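You operate a simulated robot arm through the tools that you are given. There is no shell and no other tool. Be economical: measure what you need, move in short steps, check, and stop when the job is done.

You run a simulated two-armed robot. Do the job below in one go: nothing can be reset, and whatever is moved stays where it is left.

TASK
Carry the brown tray with both arms and set it on the top of the homogeniser.

Only the result counts: the job must be done as asked and must still hold three seconds after the hand-in. Knocking over, shifting, dropping, spilling or breaking anything else fails it.

THE ROBOT
Two 7-joint arms with three-finger grippers on one trunk, on a base that drives. Base frame: it is fixed to the floor where the robot stands at the start and does not move with it; the origin is under the middle of the robot, x ahead of it, y to its left, z up. Readings come in cm, degrees, newtons and seconds.
The left shoulder is at the start at [9, 12.6, 108.6], the right one opposite. With the tool pointing down near the work surface each hand reaches from about 38 to 86 cm from the robot's upright axis, wherever it stands, measured 20 degrees to its own side. Places, roughly: brown tray (24x16x3 cm) [50, -10, 90]; top of the homogeniser [-250, -40, 100]. Payload 2.94 kg a hand.
The tool frame of a hand sits at the grasp point between the pads (the TCP): z along the fingers, y along the line on which they close. The tips reach 3 cm beyond it. Largest opening 12.8 cm; the body of the gripper starts 9.3 cm behind the TCP.
Orientation is told as [roll, pitch, yaw] about the base's x, y, z axes, in that order, counted from this pose: with the fingers straight down and closing along the base's y, the tool's x points along the base's -x, its y along +y and its z along -z.

THE INTERFACE
- The arms move only by the tool servo_tool. It takes "left_deltas", "right_deltas" or both (then of equal length, played together; a hand with none holds still); each is a list of rows, each a list of 7 numbers: the shift along the tool's x, y, z in m, then the turn, a rotation vector about the tool's x, y, z in rad, then the finger opening in m, from 0 to 0.128. In form: [[x, y, z, rx, ry, rz, claw], ...]. A call has 1 to 10 rows; each row is the pose to reach, as a shift and turn from the pose commanded when the call began, along the tool's axes at that moment. Rows are played at 5 a second. More than 5 cm and 8.6 degrees between two rows, or a gripper value outside its range, and nothing of the call is played. A pose out of reach is approached as far as the arm can. The call stops where the force on the tool passes 40 N (or 10 N more than at its start, if that is more) or the arm is blocked; 0.2 s more then pass. Each finger halts on what it meets, pressing with about 24 N; the grip force reading is that of the motor and also rises with nothing between the fingers. The clock runs only during rows and for 0.2 s after the last one: add rows that repeat a pose to give the fingers time. It gives the time, the measured TCP pose, the force on the tool (base axes), the opening and the grip force at its end, in the units of the frame above (readings bear some noise), with the torque about the TCP (base axes, N m) and any sound that the robot's microphone picked up, and new pictures: "views" is both (left out), scene, wrist or none (wrist: the cameras of the hands that moved).
- Cameras (640 x 400 px; columns grow to the right, rows downward): "scene" is now at [21.2, -3.44, 123.62]; the picture's right is [-0.41, -0.91, 0.00], its down [-0.59, 0.27, -0.76] and it looks along [0.69, -0.31, -0.65] (base axes); focal length 214 px, centre (320, 200). "left" rides on the left gripper at [6.9, 1.5, -12] in its tool frame; the picture's right is [-0.21, 0.98, 0.00], its down [-0.82, -0.18, -0.54] and it looks along [-0.53, -0.12, 0.84] (tool axes); focal length 251 px, centre (320, 200). "right" rides on the right gripper at [6.9, -1.5, -12] in its tool frame; the picture's right is [0.21, 0.98, 0.00], its down [-0.82, 0.18, -0.54] and it looks along [-0.53, 0.12, 0.84] (tool axes); focal length 251 px, centre (320, 200). There is no depth. A picture from a camera that has moved, and an enlarged one, comes with that camera's place and axes in the base frame and with its lens.
- move_column(by): slides the trunk up (or, below 0, down) by that many cm; the arms and the scene camera ride with it, the base frame stays. It gives what a move gives, with no picture.
- roll_base(legs): drives the robot by 1 to 6 legs, each [ahead, left, turn to the left] in cm, cm and degrees, along the robot's own axes; the way and the turn of a leg run together, so that a leg with both is an arc; at most 150 cm and 180 degrees a leg. The arms and the cameras ride along, it lands a little off, and it stops where it bumps. It gives what a move gives, and a new picture of the scene camera.
- pan_tilt(pan, tilt): turns the head with the scene camera to pan (to the left, within 80 degrees either way) and tilt (down, from -29 to 69), counted from straight ahead of the robot. It gives what a move gives, and a new picture of the scene camera.
- zoom(camera, box): a new picture of the part [left, top, right, bottom] of that camera's present view, enlarged. The clock stands still meanwhile.
- sign_off(): hands the job in; it is judged then, once.

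Work in short steps. Places have to be worked out from the pictures, the camera data and where the tool is seen: move nearer, look again, correct. Check each grasp and each placing, and mend what went wrong. You have 120 turns and 260 pictures in all, those below and enlarged ones among them. Open the grippers and draw the arms clear of the work before you hand the job in, unless the task says otherwise; then end with one line.

The tools are called after "Call:" as a command line: name --argument value ..., lists and objects as JSON in quotes. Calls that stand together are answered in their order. servo_tool: Moves the arms, as the interface text tells. Its arguments: {"type":"object","properties":{"left_deltas":{"type":"array","items":{"type":"array","items":{"type":"number"}}},"right_deltas":{"type":"array","items":{"type":"array","items":{"type":"number"}}},"views":{"type":"string","enum":["both","scene","wrist","none"]}},"required":[]} The other tools are called the same way: move_column (by) slides the trunk up or down; roll_base (legs) drives the base; pan_tilt (pan, tilt) turns the head that bears the scene camera; zoom (camera, box) takes an enlarged picture of a part of a camera's view; sign_off () hands the job in.

At the start:

```text
clock: 0.0
left_position: [48.79, 2.06, 111.09]
left_tool_rot: [0.0, -0.1, 0.0]
left_contact_force: [0.7, 0.2, -0.9]
left_moment: [-0.01, 0.01, 0.0]
left_width: 12.8
left_grasp_force: 0.0
right_position: [41.07, -38.62, 110.14]
right_tool_rot: [-0.1, 0.0, 0.0]
right_contact_force: [-0.1, -0.5, 0.2]
right_moment: [-0.01, 0.0, -0.02]
right_width: 12.8
right_grasp_force: 0.0
trunk travel left (down, up): [-30.0, 24.7]
robot x, y, heading: [-0.09, 0.08, 0.1]
head pan, tilt: [-24.3, 40.6]
```

scene: 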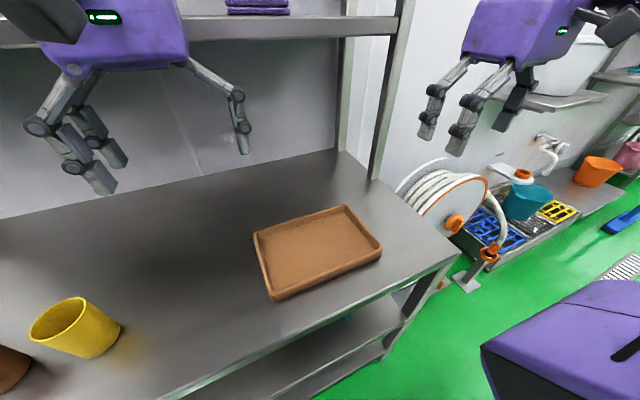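
right: 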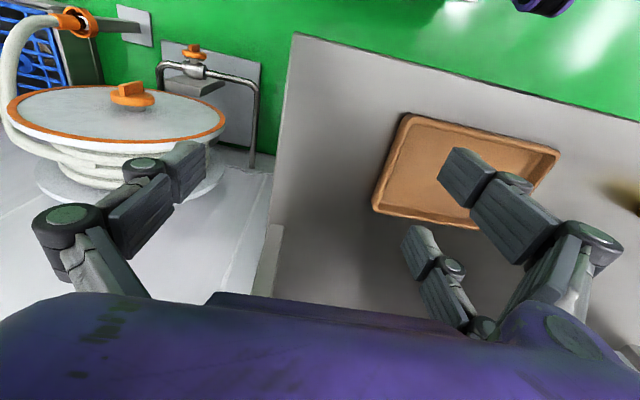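
left: 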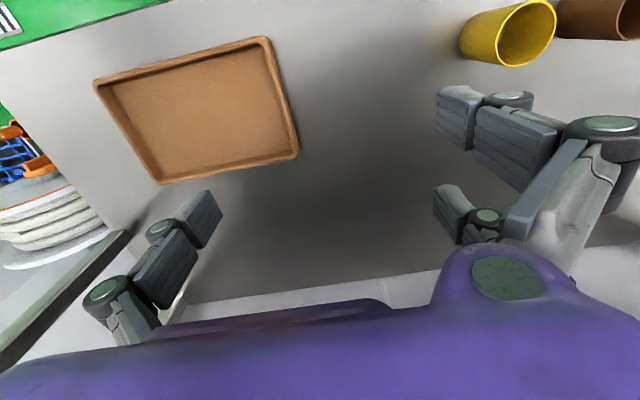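

The tray seems to span about x 41–57 and y −27 to −3, with its rim near z 86. I'll look right and left to see what is around the robot before moving.

Call:
pan_tilt --pan -75 --tilt 35

Call:
pan_tilt --pan 75 --tilt 35

Call:
pan_tilt --pan -10 --tilt 50

```text
clock: 1.2
left_position: [48.77, 2.07, 111.22]
left_tool_rot: [0.0, 0.1, 0.1]
left_contact_force: [-0.3, -0.2, -0.4]
left_moment: [0.0, 0.01, -0.04]
left_width: 12.81
left_grasp_force: 0.1
right_position: [41.01, -38.61, 110.01]
right_tool_rot: [0.0, 0.0, 0.0]
right_contact_force: [0.0, -0.5, -0.3]
right_moment: [-0.03, 0.0, -0.01]
right_width: 12.82
right_grasp_force: 0.0
trunk travel left (down, up): [-30.0, 24.7]
robot x, y, heading: [-0.07, 0.24, 0.3]
head pan, tilt: [-75.0, 35.0]
camera scene: at [15.8, -8.44, 124.46], right [-0.96, -0.26, 0.0], down [-0.15, 0.55, -0.82], along [0.22, -0.79, -0.57], focal length 214 px, centre (320, 200)
```

scene: 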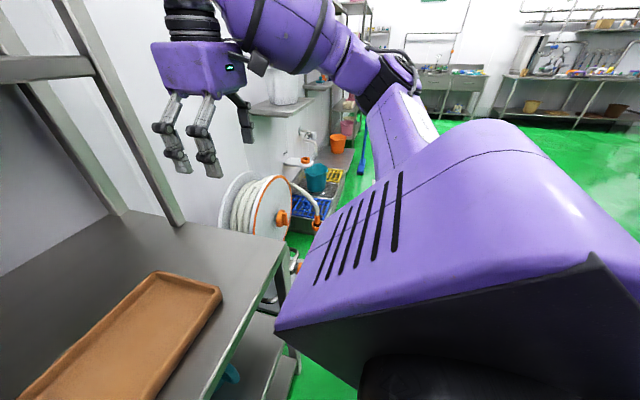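

```text
clock: 3.5
left_position: [48.74, 1.99, 111.28]
left_tool_rot: [0.0, 0.0, 0.0]
left_contact_force: [0.2, -0.2, 0.4]
left_moment: [0.0, 0.01, 0.02]
left_width: 12.83
left_grasp_force: 0.1
right_position: [40.96, -38.57, 110.07]
right_tool_rot: [0.0, -0.1, 0.0]
right_contact_force: [-0.3, -0.3, -0.7]
right_moment: [-0.02, 0.01, 0.01]
right_width: 12.79
right_grasp_force: 0.0
trunk travel left (down, up): [-30.0, 24.7]
robot x, y, heading: [-0.19, 0.33, 0.3]
head pan, tilt: [75.0, 35.0]
camera scene: at [21.01, -4.67, 124.68], right [-0.53, -0.85, 0.0], down [-0.47, 0.29, -0.83], along [0.71, -0.44, -0.55], focal length 214 px, centre (320, 200)
```

scene: 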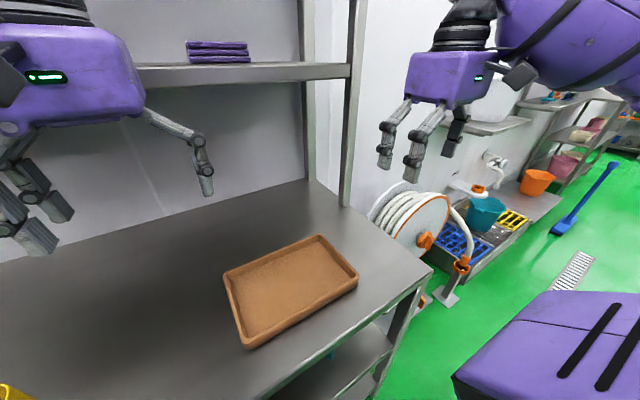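

```text
clock: 5.1
left_position: [48.8, 1.87, 111.17]
left_tool_rot: [-0.1, 0.0, 0.0]
left_contact_force: [0.2, -0.4, 0.2]
left_moment: [0.01, 0.02, 0.01]
left_width: 12.81
left_grasp_force: 0.0
right_position: [41.1, -38.63, 110.06]
right_tool_rot: [0.1, 0.0, -0.1]
right_contact_force: [1.1, 0.4, -0.1]
right_moment: [-0.01, 0.0, 0.0]
right_width: 12.8
right_grasp_force: 0.1
trunk travel left (down, up): [-30.0, 24.7]
robot x, y, heading: [-0.02, 0.14, -0.2]
head pan, tilt: [-10.0, 50.0]
camera scene: at [21.03, -4.63, 124.65], right [-0.53, -0.85, 0.0], down [-0.47, 0.29, -0.83], along [0.71, -0.44, -0.56], focal length 214 px, centre (320, 200)
```

scene: 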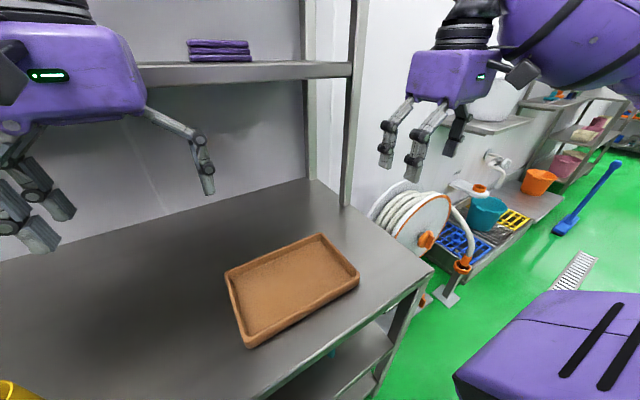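

The last pictures don't match the pan reported, so I'll pan again in a single call.

Call:
pan_tilt --pan -16 --tilt 55

```text
clock: 5.8
left_position: [48.78, 2.01, 111.17]
left_tool_rot: [0.0, -0.1, 0.0]
left_contact_force: [-0.2, -0.8, 0.3]
left_moment: [-0.04, 0.0, 0.0]
left_width: 12.76
left_grasp_force: 0.0
right_position: [40.96, -38.68, 110.01]
right_tool_rot: [-0.1, 0.0, 0.0]
right_contact_force: [0.1, 0.7, 0.4]
right_moment: [-0.02, 0.02, 0.02]
right_width: 12.8
right_grasp_force: 0.2
trunk travel left (down, up): [-30.0, 24.7]
robot x, y, heading: [-0.15, 0.16, -0.4]
head pan, tilt: [-16.0, 55.0]
camera scene: at [21.03, -4.62, 124.65], right [-0.53, -0.85, 0.0], down [-0.47, 0.29, -0.83], along [0.71, -0.44, -0.56], focal length 214 px, centre (320, 200)
```

scene: 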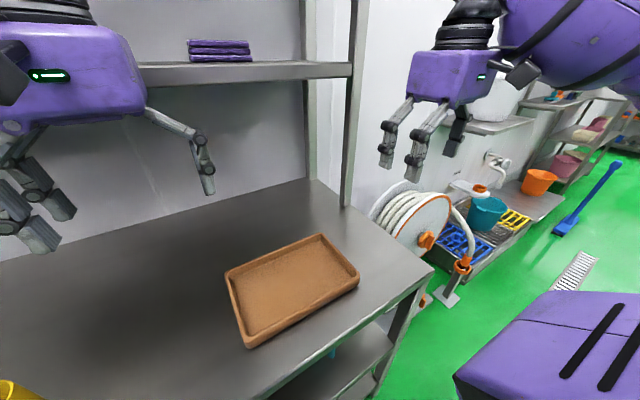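

The head reports pan −16 and tilt 55, but the camera hasn't moved: its axis still points to about pan −32, tilt 34. I'll test whether it responds to another command.

Call:
pan_tilt --pan -60 --tilt 45

```text
clock: 6.9
left_position: [48.78, 2.01, 111.18]
left_tool_rot: [0.1, -0.1, -0.1]
left_contact_force: [-0.5, -0.6, -0.8]
left_moment: [0.0, 0.02, -0.02]
left_width: 12.78
left_grasp_force: 0.1
right_position: [41.04, -38.58, 110.12]
right_tool_rot: [0.0, -0.1, 0.0]
right_contact_force: [0.0, 0.5, -0.5]
right_moment: [-0.01, -0.01, 0.01]
right_width: 12.76
right_grasp_force: 0.0
trunk travel left (down, up): [-30.0, 24.7]
robot x, y, heading: [0.04, -0.09, -0.3]
head pan, tilt: [-60.0, 45.0]
camera scene: at [17.56, -6.98, 122.98], right [-0.87, -0.5, 0.0], down [-0.35, 0.61, -0.71], along [0.35, -0.61, -0.71], focal length 214 px, centre (320, 200)
```

scene: 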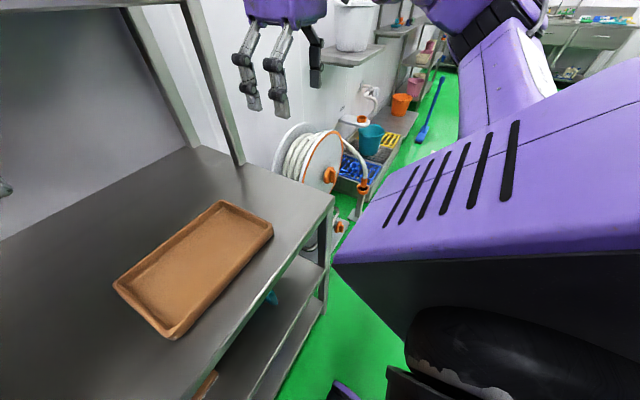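

It turns to −60 correctly. I'll try it back toward the start pose.

Call:
pan_tilt --pan -24 --tilt 45

```text
clock: 7.9
left_position: [48.89, 2.03, 111.15]
left_tool_rot: [0.1, 0.0, 0.0]
left_contact_force: [0.8, 0.3, -0.3]
left_moment: [-0.03, 0.01, -0.02]
left_width: 12.8
left_grasp_force: 0.1
right_position: [41.02, -38.73, 110.1]
right_tool_rot: [0.0, 0.2, 0.0]
right_contact_force: [0.8, -0.3, -0.3]
right_moment: [-0.01, -0.01, 0.02]
right_width: 12.81
right_grasp_force: 0.0
trunk travel left (down, up): [-30.0, 24.7]
robot x, y, heading: [0.04, -0.25, 0.0]
head pan, tilt: [-24.0, 45.0]
camera scene: at [19.81, -5.13, 123.04], right [-0.63, -0.77, 0.0], down [-0.54, 0.44, -0.71], along [0.55, -0.45, -0.7], focal length 214 px, centre (320, 200)
```

scene: 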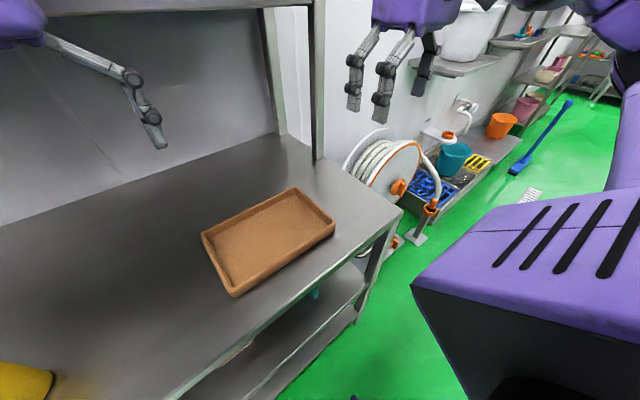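

The camera pose in the data is reliable even though the head readout isn't. The tray comes out centred at about [49.3, −15.2], with its rim at z ≈ 86 and end walls at y ≈ −3.2 and −27. I'll shift the base right to centre on it.

Call:
roll_base --legs '[[0, -14, 0]]'

```text
clock: 9.8
left_position: [48.83, -12.15, 111.27]
left_tool_rot: [0.0, 0.0, 0.2]
left_contact_force: [0.2, 0.7, 0.2]
left_moment: [0.01, 0.03, -0.03]
left_width: 12.8
left_grasp_force: 0.1
right_position: [41.18, -52.93, 110.06]
right_tool_rot: [-0.1, 0.0, 0.0]
right_contact_force: [-1.2, -1.3, 0.6]
right_moment: [0.03, 0.0, 0.0]
right_width: 12.81
right_grasp_force: 0.2
trunk travel left (down, up): [-30.0, 24.7]
robot x, y, heading: [0.15, -14.26, -0.2]
head pan, tilt: [-24.0, 45.0]
camera scene: at [19.82, -19.35, 123.03], right [-0.63, -0.77, 0.0], down [-0.54, 0.44, -0.71], along [0.55, -0.45, -0.7], focal length 214 px, centre (320, 200)
```

scene: 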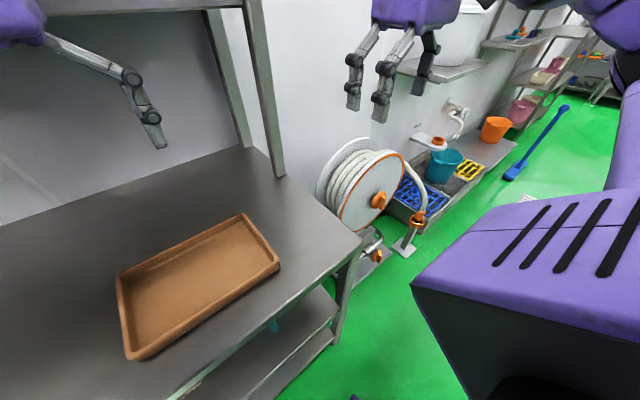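

Both hands go above the tray ends: left toward [49.3, −3.5, 97] and right toward [49.3, −27, 97], opened to 6 cm.

Call:
servo_tool --left_deltas '[[0, 0.012, 0.02, 0, 0, 0, 0.11], [-0.001, 0.025, 0.04, 0, 0, 0, 0.09], [-0.002, 0.037, 0.06, 0, 0, 0, 0.07], [-0.003, 0.05, 0.08, 0, 0, 0, 0.06], [-0.004, 0.062, 0.1, 0, 0, 0, 0.06], [-0.005, 0.075, 0.12, 0, 0, 0, 0.06], [-0.005, 0.0865, 0.142, 0, 0, 0, 0.06], [-0.005, 0.0865, 0.142, 0, 0, 0, 0.06]]' --right_deltas '[[-0.0116, 0.037, 0.0186, 0, 0, 0, 0.11], [-0.023, 0.074, 0.037, 0, 0, 0, 0.09], [-0.035, 0.111, 0.056, 0, 0, 0, 0.07], [-0.046, 0.148, 0.074, 0, 0, 0, 0.06], [-0.058, 0.185, 0.093, 0, 0, 0, 0.06], [-0.069, 0.222, 0.111, 0, 0, 0, 0.06], [-0.081, 0.259, 0.13, 0, 0, 0, 0.06], [-0.081, 0.259, 0.13, 0, 0, 0, 0.06]]'

```text
clock: 11.6
left_position: [49.2, -3.54, 97.03]
left_tool_rot: [0.1, -0.2, 0.1]
left_contact_force: [-0.4, -0.9, -0.5]
left_moment: [0.01, 0.0, 0.0]
left_width: 6.01
left_grasp_force: 0.1
right_position: [49.12, -27.13, 96.95]
right_tool_rot: [0.0, 0.0, 0.1]
right_contact_force: [0.1, -0.9, -0.4]
right_moment: [0.04, 0.0, 0.01]
right_width: 6.01
right_grasp_force: 0.1
trunk travel left (down, up): [-30.0, 24.7]
robot x, y, heading: [0.07, -14.13, 0.1]
head pan, tilt: [-24.0, 45.0]
camera scene: at [19.0, -20.33, 123.18], right [-0.74, -0.68, 0.0], down [-0.47, 0.51, -0.72], along [0.49, -0.53, -0.69], focal length 214 px, centre (320, 200)
camera right: at [42.21, -28.68, 109.02], right [-0.22, 0.98, 0.0], down [0.82, 0.18, 0.54], along [0.53, 0.12, -0.84], focal length 251 px, centre (320, 200)
camera left: at [42.37, -1.96, 108.86], right [0.21, 0.98, 0.0], down [0.82, -0.18, 0.54], along [0.53, -0.11, -0.84], focal length 251 px, centre (320, 200)
```

scene: 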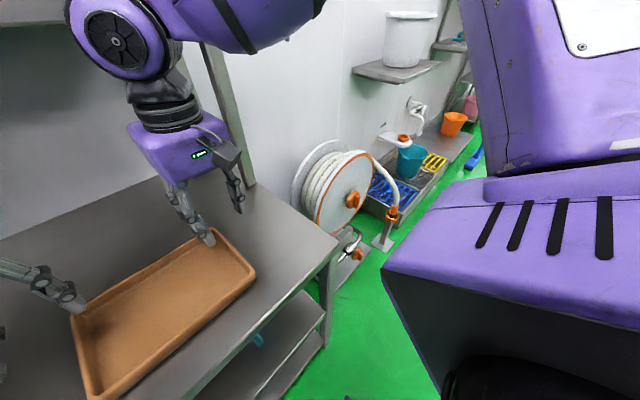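
right: 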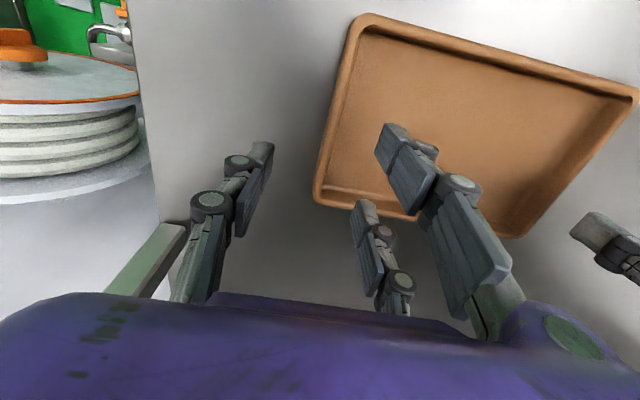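
left: 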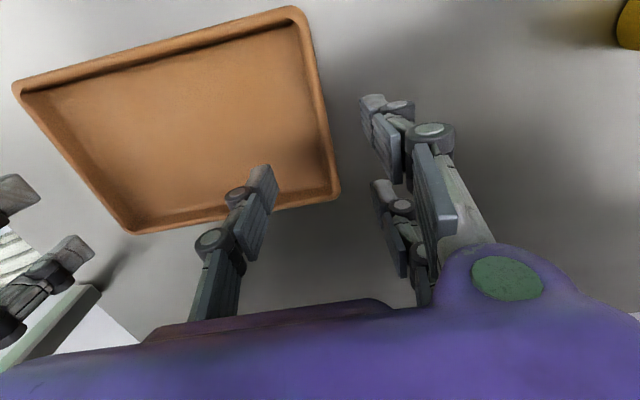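

The hands sit well over the end walls. From the wrist views, the walls are at y ≈ −3.0 (left) and ≈ −25.6 (right), with the tray's centre at x ≈ 48.4. I'll correct for that and lower to TCP z ≈ 89.

Call:
servo_tool --left_deltas '[[0.008, 0.004, 0.02, 0, 0, 0, 0.06], [0.008, 0.004, 0.05, 0, 0, 0, 0.06], [0.008, 0.004, 0.08, 0, 0, 0, 0.06]]' --right_deltas '[[0.007, 0.014, 0.02, 0, 0, 0, 0.06], [0.007, 0.014, 0.05, 0, 0, 0, 0.06], [0.007, 0.014, 0.08, 0, 0, 0, 0.06]]'

```text
clock: 12.4
left_position: [48.61, -3.26, 88.89]
left_tool_rot: [0.0, 0.1, 0.2]
left_contact_force: [-0.8, 0.0, 0.5]
left_moment: [-0.01, -0.01, -0.03]
left_width: 6.02
left_grasp_force: 0.0
right_position: [48.53, -25.5, 89.01]
right_tool_rot: [0.0, 0.0, 0.1]
right_contact_force: [0.0, -0.7, -1.0]
right_moment: [0.02, 0.0, 0.0]
right_width: 5.98
right_grasp_force: 0.1
trunk travel left (down, up): [-30.0, 24.7]
robot x, y, heading: [-0.14, -14.18, 0.3]
head pan, tilt: [-24.0, 45.0]
camera scene: at [20.12, -18.77, 122.77], right [-0.58, -0.82, 0.0], down [-0.59, 0.42, -0.69], along [0.56, -0.4, -0.72], focal length 214 px, centre (320, 200)
camera right: at [41.59, -27.09, 101.03], right [-0.22, 0.98, 0.0], down [0.82, 0.18, 0.54], along [0.53, 0.12, -0.84], focal length 251 px, centre (320, 200)
camera left: at [41.88, -1.6, 100.68], right [0.21, 0.98, 0.0], down [0.82, -0.18, 0.54], along [0.53, -0.12, -0.84], focal length 251 px, centre (320, 200)
```

scene: 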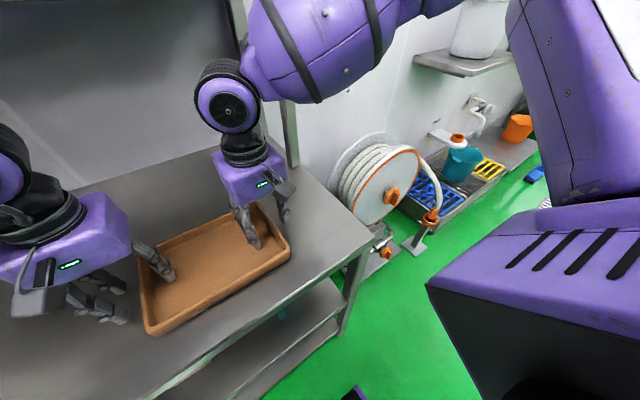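
right: 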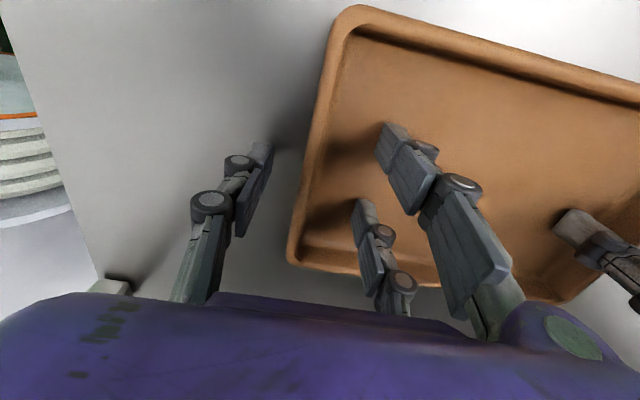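
left: 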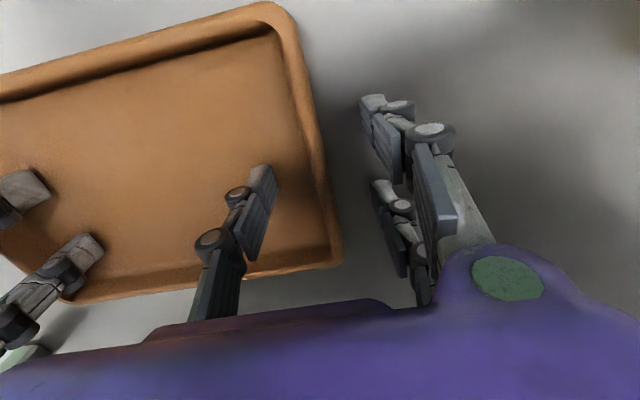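

Each wall is straddled and the tips are about level with the rim. I'll lower in small steps, watching the force.

Call:
servo_tool --left_deltas '[[0, 0, 0.006, 0, 0, 0, 0.06], [0, 0, 0.011, 0, 0, 0, 0.06], [0, 0, 0.015, 0, 0, 0, 0.06]]' --right_deltas '[[0, 0, 0.006, 0, 0, 0, 0.06], [0, 0, 0.011, 0, 0, 0, 0.06], [0, 0, 0.015, 0, 0, 0, 0.06]]' --views "wrist"

```text
clock: 13.2
left_position: [48.48, -3.22, 87.67]
left_tool_rot: [0.0, -0.3, 0.0]
left_contact_force: [6.4, -9.2, 29.4]
left_moment: [-0.2, 0.04, -0.36]
left_width: 7.85
left_grasp_force: 10.8
right_position: [48.49, -25.26, 87.81]
right_tool_rot: [0.4, -0.5, 0.2]
right_contact_force: [5.9, 11.8, 31.3]
right_moment: [1.39, -0.19, -0.16]
right_width: 7.88
right_grasp_force: 12.2
trunk travel left (down, up): [-30.0, 24.7]
robot x, y, heading: [0.11, -14.65, 0.1]
head pan, tilt: [-24.0, 45.0]
camera right: at [41.38, -26.89, 99.84], right [-0.22, 0.98, 0.0], down [0.82, 0.18, 0.55], along [0.53, 0.12, -0.84], focal length 251 px, centre (320, 200)
camera left: at [41.54, -1.59, 99.47], right [0.21, 0.98, 0.0], down [0.82, -0.18, 0.55], along [0.53, -0.12, -0.84], focal length 251 px, centre (320, 200)
```

right: 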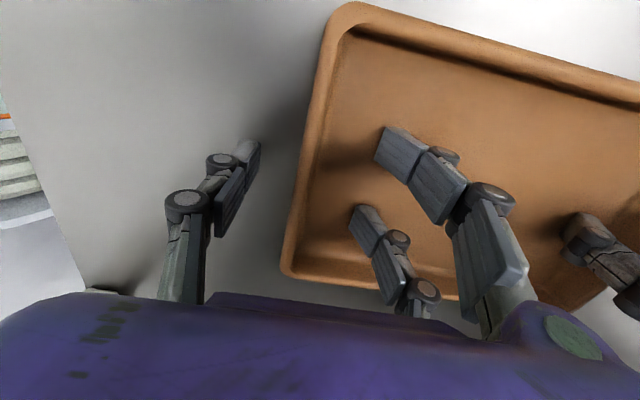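
left: 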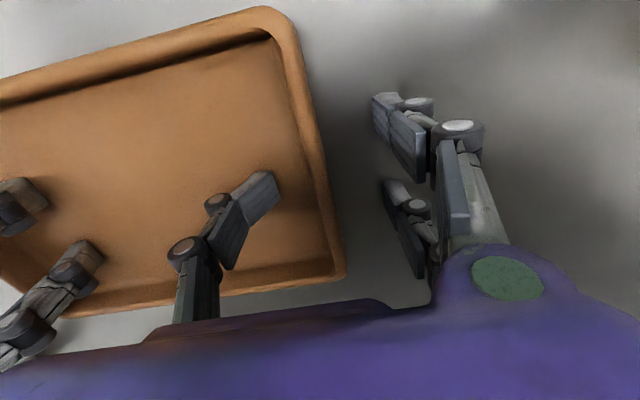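

The fingertips touched the tray floor. I'll raise about 0.8 cm and close both hands on the walls.

Call:
servo_tool --left_deltas '[[0, 0, -0.008, 0, 0, 0, 0.06], [0, 0, -0.008, 0, 0, 0, 0.045], [0, 0, -0.008, 0, 0, 0, 0.03], [0, 0, -0.008, 0, 0, 0, 0.015], [0, 0, -0.008, 0, 0, 0, 0.0], [0, 0, -0.008, 0, 0, 0, 0.0], [0, 0, -0.008, 0, 0, 0, 0.0]]' --right_deltas '[[0, 0, -0.008, 0, 0, 0, 0.06], [0, 0, -0.008, 0, 0, 0, 0.045], [0, 0, -0.008, 0, 0, 0, 0.03], [0, 0, -0.008, 0, 0, 0, 0.015], [0, 0, -0.008, 0, 0, 0, 0.0], [0, 0, -0.008, 0, 0, 0, 0.0], [0, 0, -0.008, 0, 0, 0, 0.0]]' --views "both"

```text
clock: 14.6
left_position: [48.35, -3.03, 88.33]
left_tool_rot: [0.4, -0.2, 0.1]
left_contact_force: [-4.0, 15.0, 11.6]
left_moment: [0.2, 0.38, -0.35]
left_width: 0.79
left_grasp_force: 24.3
right_position: [48.27, -26.06, 88.54]
right_tool_rot: [-0.6, -0.1, -0.2]
right_contact_force: [-2.8, -28.2, 24.8]
right_moment: [-0.32, 0.11, 0.45]
right_width: 0.81
right_grasp_force: 23.0
trunk travel left (down, up): [-30.0, 24.7]
robot x, y, heading: [0.05, -14.3, 0.0]
head pan, tilt: [-24.0, 45.0]
stopped in row 7 (right hand): the force on the tool passed its limit at 45 N (the readings are from after the stop); the commanded pose is now the measured one
camera scene: at [19.87, -18.86, 122.85], right [-0.56, -0.83, 0.0], down [-0.6, 0.4, -0.69], along [0.58, -0.39, -0.72], focal length 214 px, centre (320, 200)
camera right: at [41.31, -27.55, 100.56], right [-0.21, 0.98, -0.01], down [0.82, 0.18, 0.54], along [0.53, 0.1, -0.84], focal length 251 px, centre (320, 200)
camera left: at [41.49, -1.56, 100.27], right [0.21, 0.98, 0.01], down [0.82, -0.18, 0.54], along [0.53, -0.11, -0.84], focal length 251 px, centre (320, 200)
```

scene: 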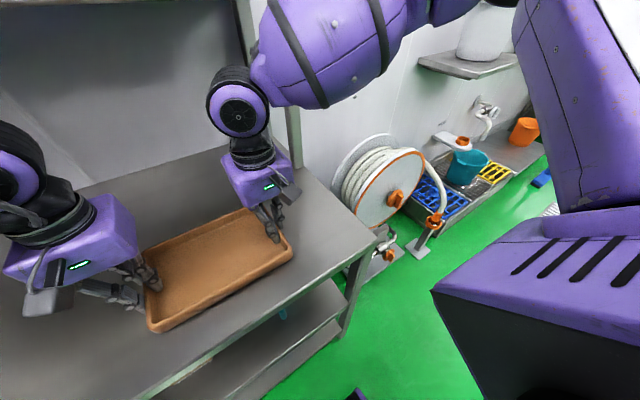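
right: 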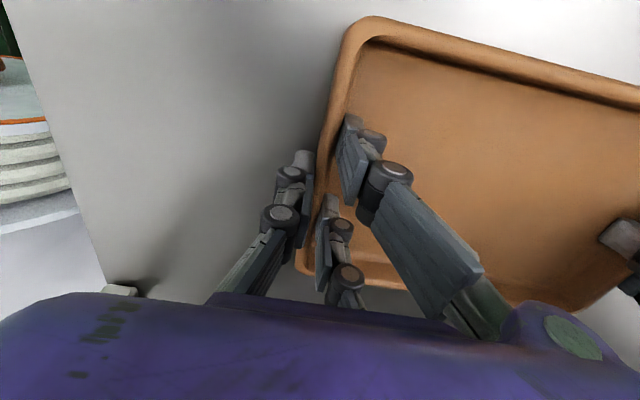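
left: 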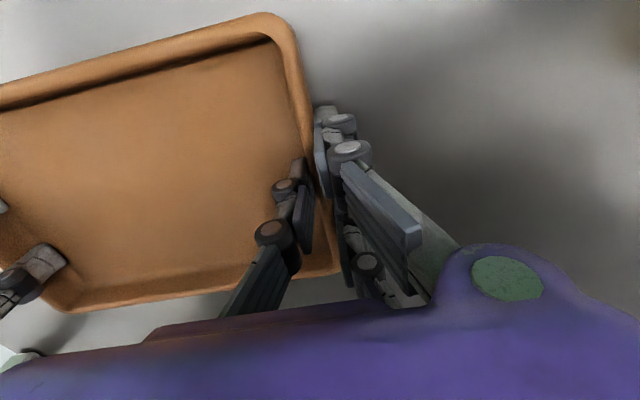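

Both hands hold a wall, with about 0.8 cm between the pads. I'll lift gently by 3 cm and ease the inward squeeze slightly.

Call:
servo_tool --left_deltas '[[0, 0.001, 0, 0, 0, 0, 0], [0, 0.001, -0.01, 0, 0, 0, 0], [0, 0.001, -0.02, 0, 0, 0, 0], [0, 0.001, -0.03, 0, 0, 0, 0]]' --right_deltas '[[0, -0.001, 0, 0, 0, 0, 0], [0, -0.001, -0.01, 0, 0, 0, 0], [0, -0.001, -0.02, 0, 0, 0, 0], [0, -0.001, -0.03, 0, 0, 0, 0]]'

```text
clock: 15.6
left_position: [48.53, -2.85, 91.22]
left_tool_rot: [0.5, 0.2, 0.3]
left_contact_force: [-5.4, 33.1, -1.0]
left_moment: [0.67, 0.02, -1.02]
left_width: 0.8
left_grasp_force: 24.1
right_position: [48.37, -26.06, 91.26]
right_tool_rot: [-0.6, 0.1, -0.1]
right_contact_force: [4.0, -34.0, -1.2]
right_moment: [-0.85, -0.06, -0.13]
right_width: 0.78
right_grasp_force: 23.5
trunk travel left (down, up): [-30.0, 24.7]
robot x, y, heading: [0.05, -14.43, 0.1]
head pan, tilt: [-24.0, 45.0]
camera scene: at [19.8, -19.4, 123.01], right [-0.64, -0.77, 0.0], down [-0.54, 0.45, -0.71], along [0.55, -0.46, -0.7], focal length 214 px, centre (320, 200)
camera right: at [41.46, -27.41, 103.39], right [-0.21, 0.98, -0.01], down [0.82, 0.18, 0.54], along [0.53, 0.11, -0.84], focal length 251 px, centre (320, 200)
camera left: at [41.75, -1.41, 103.08], right [0.21, 0.98, 0.01], down [0.82, -0.18, 0.54], along [0.53, -0.11, -0.84], focal length 251 px, centre (320, 200)
```

scene: 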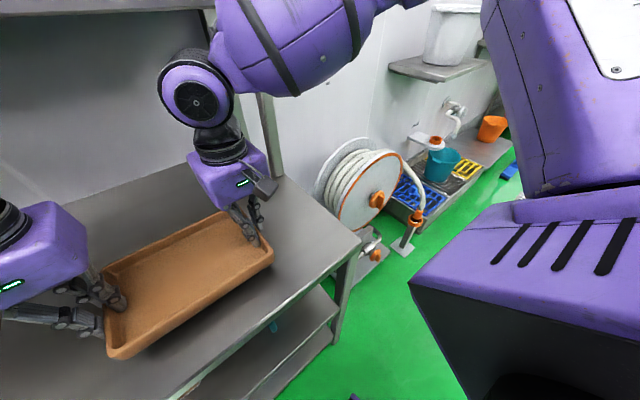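
right: 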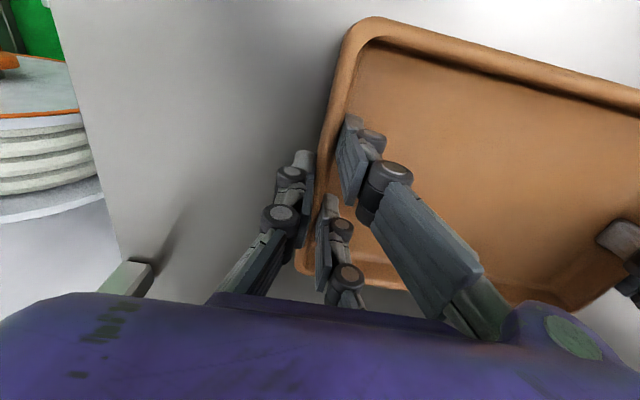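
left: 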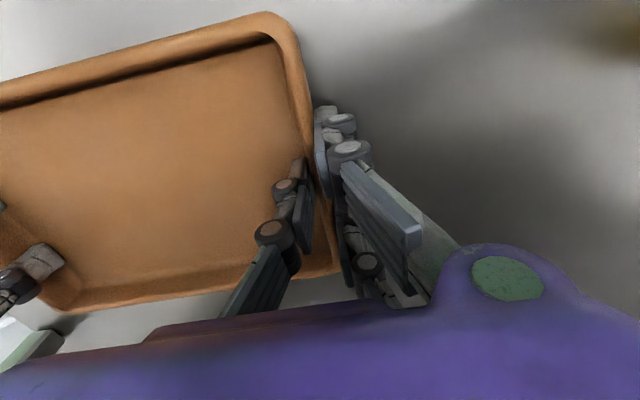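

The tray is off the table and held evenly. The side force grew when I moved outward, so I'll bring both hands inward a little and rise further.

Call:
servo_tool --left_deltas '[[0, -0.001, 0, 0, 0, 0, 0], [0, -0.002, 0, 0, 0, 0, 0], [0, -0.002, -0.01, 0, 0, 0, 0], [0, -0.002, -0.02, 0, 0, 0, 0]]' --right_deltas '[[0, 0.001, 0, 0, 0, 0, 0], [0, 0.002, 0, 0, 0, 0, 0], [0, 0.002, -0.01, 0, 0, 0, 0], [0, 0.002, -0.02, 0, 0, 0, 0]]' --views "none"

```text
clock: 16.2
left_position: [48.56, -2.82, 91.2]
left_tool_rot: [0.8, 0.1, 0.1]
left_contact_force: [-1.4, 1.4, -1.1]
left_moment: [-0.11, 0.12, -0.43]
left_width: 0.8
left_grasp_force: 24.2
right_position: [48.31, -25.92, 91.28]
right_tool_rot: [-0.8, 0.1, -0.1]
right_contact_force: [1.4, -0.3, -1.6]
right_moment: [0.03, -0.09, 0.09]
right_width: 0.81
right_grasp_force: 23.8
trunk travel left (down, up): [-30.0, 24.7]
robot x, y, heading: [-0.15, -13.7, -0.0]
head pan, tilt: [-24.0, 45.0]
stopped in row 2 (left hand): the force on the tool passed its limit at 45 N (the readings are from after the stop); the commanded pose is now the measured one
```

The stress is gone. I'll raise with the column so the hands stay fixed relative to each other, then back away from the table.

Call:
move_column --by 6

Call:
roll_base --legs '[[-20, 0, 0]]'

```text
clock: 17.2
left_position: [48.42, -2.88, 97.27]
left_tool_rot: [0.8, 0.2, 0.2]
left_contact_force: [-3.0, 3.7, -0.2]
left_moment: [-0.11, -0.08, -0.74]
left_width: 0.81
left_grasp_force: 23.8
right_position: [48.18, -25.92, 97.23]
right_tool_rot: [-0.9, 0.2, -0.2]
right_contact_force: [4.2, -3.8, -1.5]
right_moment: [-0.03, 0.11, -0.03]
right_width: 0.76
right_grasp_force: 23.9
trunk travel left (down, up): [-36.0, 18.7]
robot x, y, heading: [-0.07, -14.26, 0.2]
head pan, tilt: [-24.0, 45.0]
```

```text
clock: 18.8
left_position: [28.82, -2.7, 97.24]
left_tool_rot: [0.8, 0.1, 0.3]
left_contact_force: [-2.8, 6.7, 0.2]
left_moment: [-0.02, 0.02, -0.77]
left_width: 0.76
left_grasp_force: 24.1
right_position: [28.67, -25.91, 97.37]
right_tool_rot: [-0.9, 0.2, 0.0]
right_contact_force: [2.9, -5.5, -1.9]
right_moment: [-0.11, -0.05, 0.01]
right_width: 0.79
right_grasp_force: 23.8
trunk travel left (down, up): [-36.0, 18.7]
robot x, y, heading: [-19.96, -14.52, 0.2]
head pan, tilt: [-24.0, 45.0]
camera scene: at [-1.05, -18.62, 128.53], right [-0.55, -0.83, 0.0], down [-0.61, 0.41, -0.68], along [0.56, -0.38, -0.73], focal length 214 px, centre (320, 200)
```

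scene: 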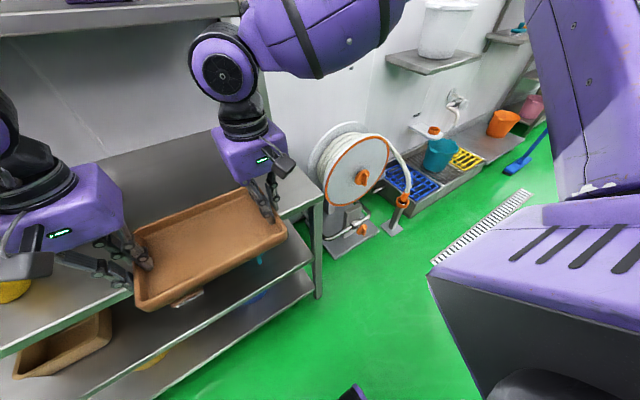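

The tray rides level and is over the table's front edge. I'll back up further, then turn right in stages to look around.

Call:
roll_base --legs '[[-30, 0, 0], [0, 0, -60]]'

Call:
pan_tilt --pan 0 --tilt 25

```text
clock: 23.4
left_position: [-14.23, -50.13, 97.17]
left_tool_rot: [0.8, 0.1, -58.7]
left_contact_force: [-1.4, 2.5, -0.7]
left_moment: [0.01, 0.13, -0.67]
left_width: 0.79
left_grasp_force: 24.5
right_position: [-34.23, -61.76, 97.43]
right_tool_rot: [-0.8, 0.2, -59.1]
right_contact_force: [1.7, -2.8, -1.3]
right_moment: [-0.04, -0.1, 0.08]
right_width: 0.79
right_grasp_force: 24.1
trunk travel left (down, up): [-36.0, 18.7]
robot x, y, heading: [-49.0, -15.15, -59.1]
head pan, tilt: [-24.0, 45.0]
camera scene: at [-43.35, -32.72, 128.63], right [-1.0, 0.05, 0.0], down [0.04, 0.73, -0.69], along [-0.03, -0.69, -0.73], focal length 214 px, centre (320, 200)
```

scene: 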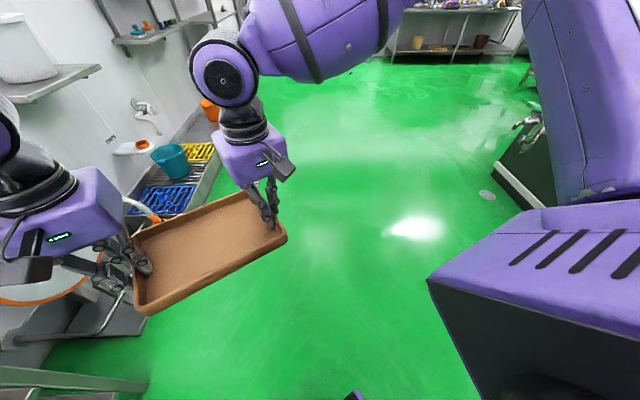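

```text
clock: 24.3
left_position: [-14.32, -50.07, 97.27]
left_tool_rot: [0.8, 0.1, -58.9]
left_contact_force: [-0.8, 1.3, -1.3]
left_moment: [-0.33, -0.01, -0.61]
left_width: 0.79
left_grasp_force: 23.7
right_position: [-34.16, -61.84, 97.34]
right_tool_rot: [-0.8, 0.1, -59.0]
right_contact_force: [1.0, -2.1, -1.6]
right_moment: [0.27, 0.12, 0.16]
right_width: 0.79
right_grasp_force: 24.2
trunk travel left (down, up): [-36.0, 18.7]
robot x, y, heading: [-49.32, -14.4, -58.8]
head pan, tilt: [0.0, 25.0]
camera scene: at [-38.22, -32.62, 131.9], right [-0.86, -0.51, 0.0], down [-0.22, 0.36, -0.91], along [0.47, -0.78, -0.42], focal length 214 px, centre (320, 200)
```

scene: 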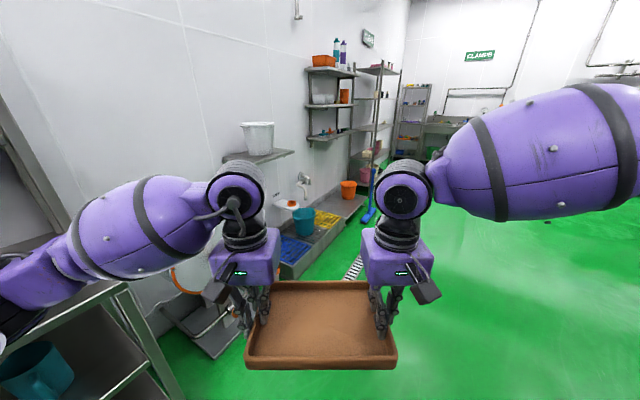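

The head now follows and the grip is steady. I'll continue turning right toward the homogeniser side.

Call:
roll_base --legs '[[0, 0, -60]]'

Call:
roll_base --legs '[[0, 0, -60]]'

```text
clock: 27.3
left_position: [-61.5, -62.64, 97.28]
left_tool_rot: [0.8, 0.2, -117.4]
left_contact_force: [1.3, 1.6, -1.0]
left_moment: [0.11, 0.09, -0.67]
left_width: 0.79
left_grasp_force: 24.4
right_position: [-81.91, -51.84, 97.48]
right_tool_rot: [-0.9, 0.1, -117.8]
right_contact_force: [-0.8, -2.3, -1.1]
right_moment: [-0.09, 0.03, 0.09]
right_width: 0.76
right_grasp_force: 24.0
trunk travel left (down, up): [-36.0, 18.7]
robot x, y, heading: [-49.25, -14.73, -117.7]
head pan, tilt: [0.0, 25.0]
camera scene: at [-59.14, -33.25, 131.9], right [-0.89, 0.46, 0.0], down [0.2, 0.37, -0.91], along [-0.42, -0.8, -0.42], focal length 214 px, centre (320, 200)
```

scene: 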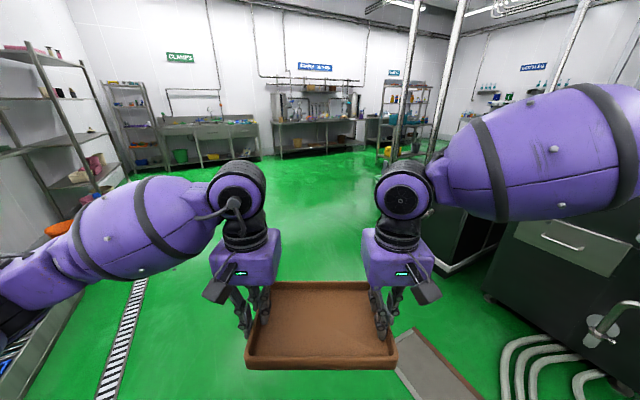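

```text
clock: 30.3
left_position: [-97.1, -28.04, 97.27]
left_tool_rot: [0.7, 0.1, -177.1]
left_contact_force: [2.6, -0.4, -1.4]
left_moment: [0.11, -0.07, -0.6]
left_width: 0.77
left_grasp_force: 24.0
right_position: [-98.01, -4.88, 97.36]
right_tool_rot: [-0.9, 0.0, -177.3]
right_contact_force: [-2.6, 0.6, -0.9]
right_moment: [0.01, 0.08, 0.15]
right_width: 0.77
right_grasp_force: 24.2
trunk travel left (down, up): [-36.0, 18.7]
robot x, y, heading: [-49.23, -14.6, -177.1]
head pan, tilt: [0.0, 25.0]
camera scene: at [-70.61, -15.31, 131.9], right [-0.05, 1.0, 0.0], down [0.42, 0.02, -0.91], along [-0.91, -0.04, -0.42], focal length 214 px, centre (320, 200)
```

scene: 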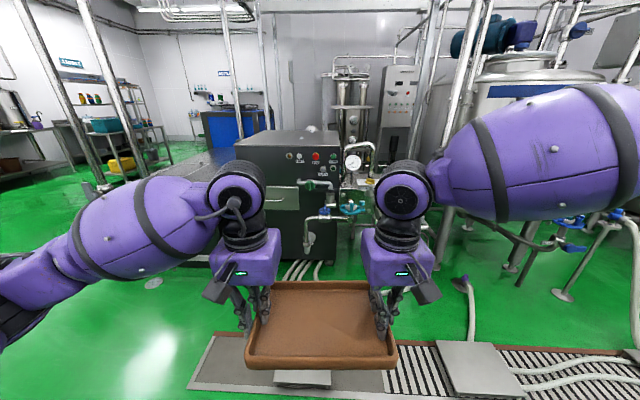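

The homogeniser is the dark box straight ahead. I'll zoom in on its top.

Call:
zoom --camera "scene" --box '[200, 90, 420, 230]'

Call:
zoom --camera "scene" --box '[200, 180, 480, 355]'

```text
2.86 times, centred on (310, 160) of scene
camera zoom: at [-70.61, -15.31, 131.9], right [-0.05, 1.0, 0.0], down [0.42, 0.02, -0.91], along [-0.91, -0.04, -0.42], focal length 613 px, centre (349, 314)
```

zoom: 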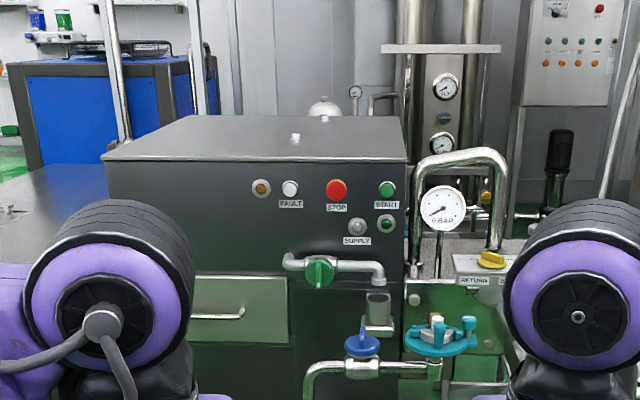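

```text
2.29 times, centred on (340, 268) of scene
camera zoom: at [-70.61, -15.31, 131.9], right [-0.05, 1.0, 0.0], down [0.42, 0.02, -0.91], along [-0.91, -0.04, -0.42], focal length 490 px, centre (274, 46)
```

zoom: 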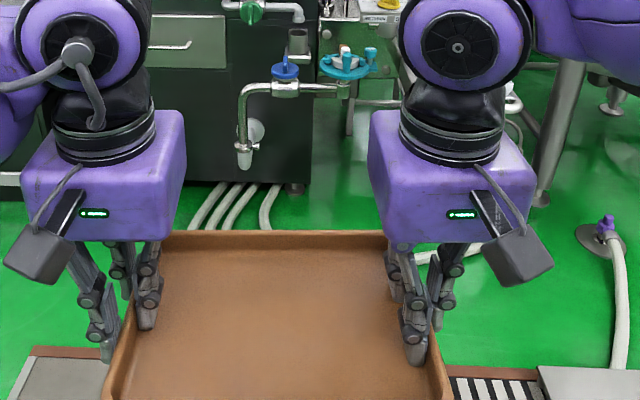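

At an assumed z of 100, the top spans roughly x −240…−330 and y −90…−7, and there is a small knob on it. I'll raise the column for clearance and a better view, square up, and move partway with a shift to the left, away from the pipework.

Call:
move_column --by 18

Call:
roll_base --legs '[[0, 0, -2.9], [40, 30, 0]]'

```text
clock: 32.0
left_position: [-96.68, -27.36, 115.54]
left_tool_rot: [-0.1, -1.7, -177.7]
left_contact_force: [1.5, 1.5, 2.4]
left_moment: [0.55, -0.22, 0.0]
left_width: 1.29
left_grasp_force: 24.2
right_position: [-96.71, -5.36, 123.12]
right_tool_rot: [0.0, -10.9, -177.2]
right_contact_force: [-1.1, -0.7, -6.4]
right_moment: [0.28, 0.32, -0.25]
right_width: 1.21
right_grasp_force: 23.9
trunk travel left (down, up): [-52.6, 2.1]
robot x, y, heading: [-49.47, -14.43, -177.3]
head pan, tilt: [0.0, 25.0]
stopped: the force on the tool passed its limit at 51 N (the readings are from after the stop); the commanded pose is now the measured one
```

```text
clock: 35.6
left_position: [-136.29, -56.05, 115.16]
left_tool_rot: [-0.1, -1.5, -179.8]
left_contact_force: [1.4, 4.7, 2.7]
left_moment: [0.54, -0.07, 0.06]
left_width: 1.28
left_grasp_force: 24.0
right_position: [-135.31, -34.02, 122.96]
right_tool_rot: [0.0, -10.7, -179.4]
right_contact_force: [-0.9, -3.6, -6.1]
right_moment: [0.24, 0.16, -0.35]
right_width: 1.22
right_grasp_force: 24.0
trunk travel left (down, up): [-52.6, 2.1]
robot x, y, heading: [-88.03, -44.79, -179.7]
head pan, tilt: [0.0, 25.0]
camera scene: at [-100.2, -44.88, 150.49], right [-0.01, 1.0, 0.0], down [0.42, 0.0, -0.91], along [-0.91, -0.01, -0.42], focal length 214 px, centre (320, 200)
```

scene: 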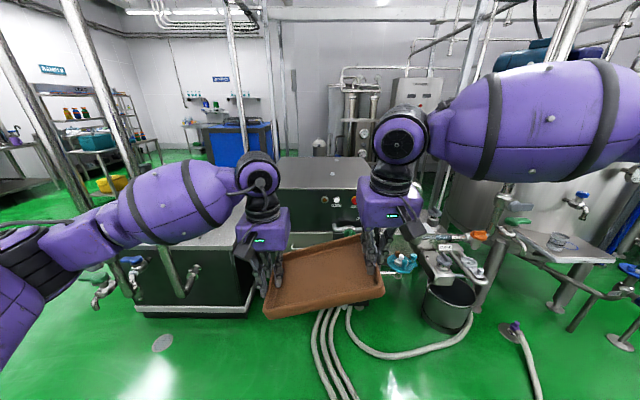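

During the column rise the right hand ended 7.6 cm higher and pitched by 11°, so the tray is tilted but still held. I'll check both grips before correcting.

Call:
zoom --camera "right" --box '[0, 0, 640, 400]'

Call:
zoom --camera "left" --box '[0, 0, 640, 400]'

Call:
zoom --camera "scene" --box '[220, 140, 440, 340]'

```text
1.00 times, centred on (320, 200) of right (not enlarged: the box is as wide or as high as the picture)
camera zoom: at [-126.35, -32.53, 133.54], right [0.22, -0.97, -0.04], down [-0.7, -0.19, 0.68], along [-0.67, -0.12, -0.73], focal length 251 px, centre (320, 200)
```

zoom: 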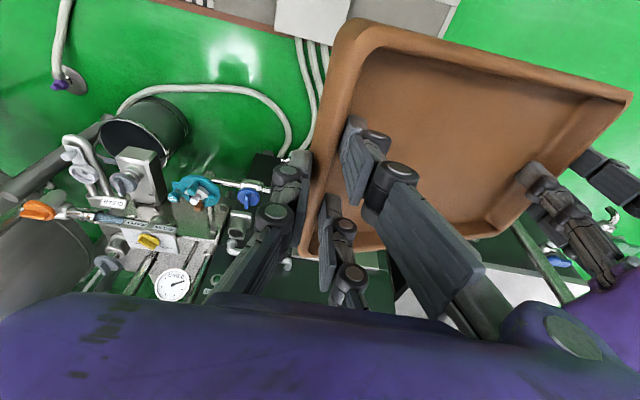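

```text
1.00 times, centred on (320, 200) of left (not enlarged: the box is as wide or as high as the picture)
camera zoom: at [-129.06, -57.48, 126.9], right [-0.21, -0.98, 0.0], down [-0.81, 0.18, 0.56], along [-0.55, 0.12, -0.83], focal length 251 px, centre (320, 200)
```

zoom: 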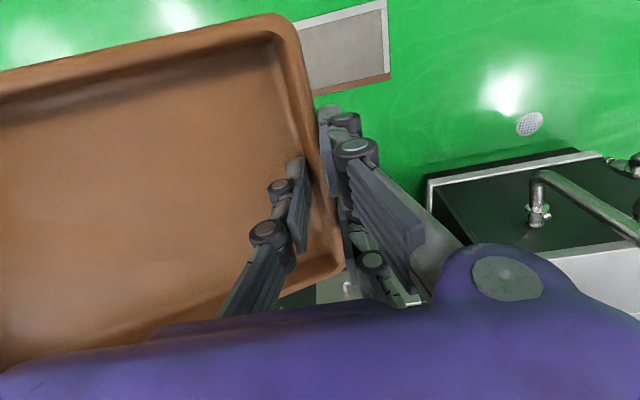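

```text
2.00 times, centred on (330, 240) of scene
camera zoom: at [-100.2, -44.88, 150.49], right [-0.01, 1.0, 0.0], down [0.42, 0.0, -0.91], along [-0.91, -0.01, -0.42], focal length 429 px, centre (300, 120)
```

zoom: 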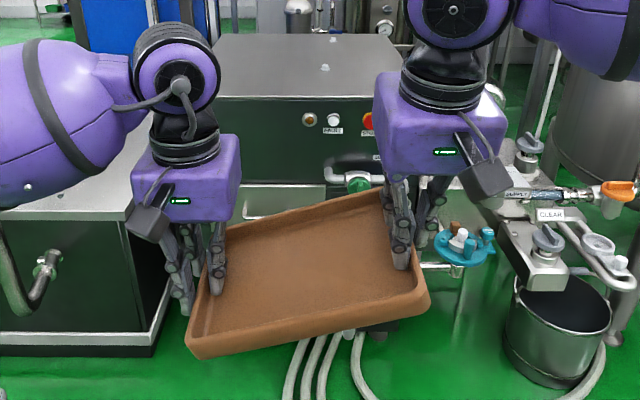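

Both walls are still between the fingers. I'll level the tray by bringing the right hand down 7.8 cm along an arc around the left grip and taking out its pitch.

Call:
servo_tool --right_deltas '[[0.0006, -0.0025, 0.0098, 0, 0.023, 0, 0], [0.0012, -0.005, 0.0196, 0, 0.047, 0, 0], [0.0018, -0.0067, 0.0294, 0, 0.07, 0, 0], [0.0024, -0.008, 0.0392, 0, 0.093, 0, 0], [0.003, -0.0092, 0.049, 0, 0.117, 0, 0], [0.0035, -0.01, 0.0589, 0, 0.14, 0, 0], [0.0041, -0.0105, 0.0687, 0, 0.163, 0, 0], [0.0047, -0.011, 0.0785, 0, 0.187, 0, 0]]' --views "both"

```text
clock: 36.7
left_position: [-136.51, -55.39, 115.51]
left_tool_rot: [-1.0, -1.7, -180.0]
left_contact_force: [0.1, 2.7, 3.2]
left_moment: [0.52, 0.27, 0.64]
left_width: 1.0
left_grasp_force: 23.8
right_position: [-135.91, -32.58, 119.91]
right_tool_rot: [0.7, -5.8, -179.3]
right_contact_force: [-0.3, -1.6, -5.0]
right_moment: [0.25, -0.35, -0.74]
right_width: 1.01
right_grasp_force: 23.9
right hand out of reach, approached as far as the arm can: row 1, 2, 3, 4, 5
trunk travel left (down, up): [-52.6, 2.1]
robot x, y, heading: [-87.94, -44.49, -179.2]
head pan, tilt: [0.0, 25.0]
stopped in row 5 (left hand): the force on the tool passed its limit at 45 N (the readings are from after the stop); the commanded pose is now the measured one
camera scene: at [-100.39, -44.79, 150.47], right [-0.01, 1.0, 0.0], down [0.42, 0.0, -0.91], along [-0.91, -0.01, -0.42], focal length 214 px, centre (320, 200)
camera right: at [-127.95, -30.82, 131.19], right [0.23, -0.97, -0.01], down [-0.76, -0.18, 0.62], along [-0.61, -0.13, -0.78], focal length 251 px, centre (320, 200)
```

scene: 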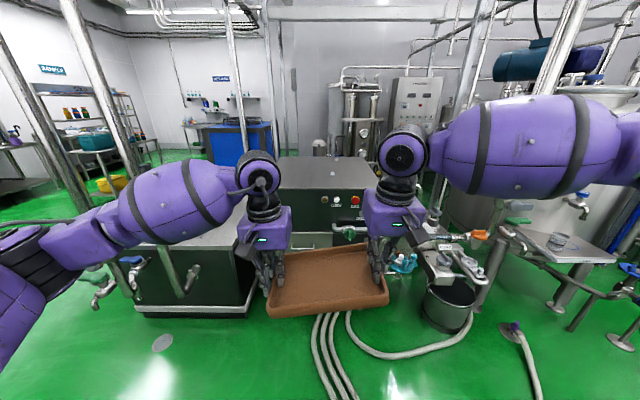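
right: 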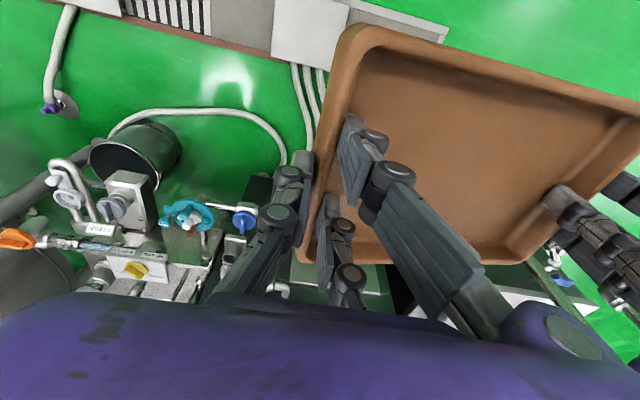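

It went about halfway: right z 119.9 against left 115.5. I'll continue the levelling in small steps.

Call:
servo_tool --right_deltas '[[0, -0.001, 0.006, 0, 0.012, 0, 0], [0, -0.002, 0.012, 0, 0.025, 0, 0], [-0.001, -0.0025, 0.018, 0, 0.04, 0, 0], [-0.001, -0.003, 0.024, 0, 0.055, 0, 0]]' --views "none"

```text
clock: 37.7
left_position: [-136.41, -55.23, 115.48]
left_tool_rot: [-1.4, -1.8, 179.6]
left_contact_force: [8.2, 30.5, 5.3]
left_moment: [0.88, -0.37, -0.1]
left_width: 0.9
left_grasp_force: 23.6
right_position: [-135.68, -32.16, 118.51]
right_tool_rot: [1.2, -3.9, -179.1]
right_contact_force: [-7.9, -31.7, -8.4]
right_moment: [-0.32, 0.56, -1.44]
right_width: 0.97
right_grasp_force: 23.9
right hand out of reach, approached as far as the arm can: row 2, 3, 4
trunk travel left (down, up): [-52.6, 2.1]
robot x, y, heading: [-87.85, -44.78, -179.3]
head pan, tilt: [0.0, 25.0]
```

The readings now show the hands pulling apart slightly, and the right arm is near a limit. I'll level by raising the left hand instead and ease inward a little.

Call:
servo_tool --left_deltas '[[0, -0.002, 0.0, 0, 0, 0, 0], [0, -0.002, -0.008, 0, 0, 0, 0], [0, -0.001, -0.016, 0, -0.01, 0, 0], [0, -0.0005, -0.024, 0, -0.02, 0, 0], [0, 0, -0.03, 0, -0.03, 0, 0]]' --views "scene"

```text
clock: 38.9
left_position: [-136.32, -55.46, 118.34]
left_tool_rot: [-1.3, -3.6, 179.9]
left_contact_force: [6.7, 32.2, -3.4]
left_moment: [0.43, -0.69, 0.2]
left_width: 0.8
left_grasp_force: 23.6
right_position: [-135.73, -32.12, 118.55]
right_tool_rot: [1.3, -4.2, -179.0]
right_contact_force: [-5.7, -32.2, 0.8]
right_moment: [-0.83, 0.66, -1.42]
right_width: 0.83
right_grasp_force: 23.8
trunk travel left (down, up): [-52.6, 2.1]
robot x, y, heading: [-87.65, -44.58, -179.6]
head pan, tilt: [0.0, 25.0]
camera scene: at [-100.23, -44.92, 150.49], right [-0.01, 1.0, 0.0], down [0.42, 0.0, -0.91], along [-0.91, -0.01, -0.42], focal length 214 px, centre (320, 200)
```

scene: 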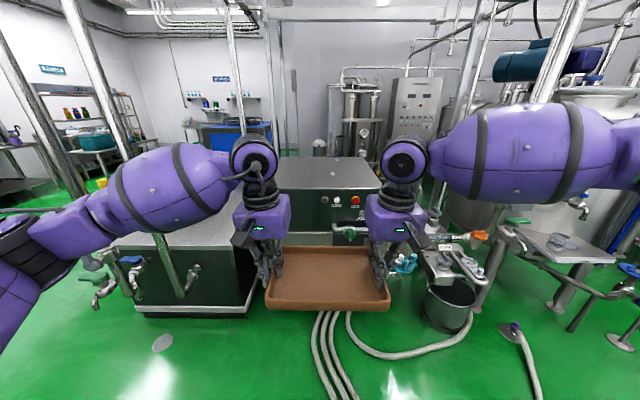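

The tray is level side to side. I'll ease the hands inward 2 mm each to remove the pull, and then take out the shared 4° pitch.

Call:
servo_tool --left_deltas '[[0, -0.001, 0, 0, 0, 0, 0], [0, -0.002, 0, 0, 0, 0, 0], [0, -0.002, 0, 0, 0.02, 0, 0], [0, -0.002, 0, 0, 0.04, 0, 0]]' --right_deltas '[[0, 0.001, 0, 0, 0, 0, 0], [0, 0.002, 0, 0, 0, 0, 0], [0, 0.002, 0, 0, 0.02, 0, 0], [0, 0.002, 0, 0, 0.04, 0, 0]]' --views "none"

```text
clock: 39.9
left_position: [-136.28, -55.21, 118.35]
left_tool_rot: [-1.4, -1.2, 179.9]
left_contact_force: [10.3, 34.2, -2.1]
left_moment: [0.5, 0.4, -0.61]
left_width: 0.84
left_grasp_force: 24.4
right_position: [-135.46, -31.89, 118.53]
right_tool_rot: [1.3, -2.1, -179.0]
right_contact_force: [-9.6, -34.1, -0.1]
right_moment: [-0.84, -0.38, -1.6]
right_width: 0.93
right_grasp_force: 24.1
right hand out of reach, approached as far as the arm can: row 1, 2, 3, 4
trunk travel left (down, up): [-52.6, 2.1]
robot x, y, heading: [-87.85, -44.63, -179.7]
head pan, tilt: [0.0, 25.0]
```

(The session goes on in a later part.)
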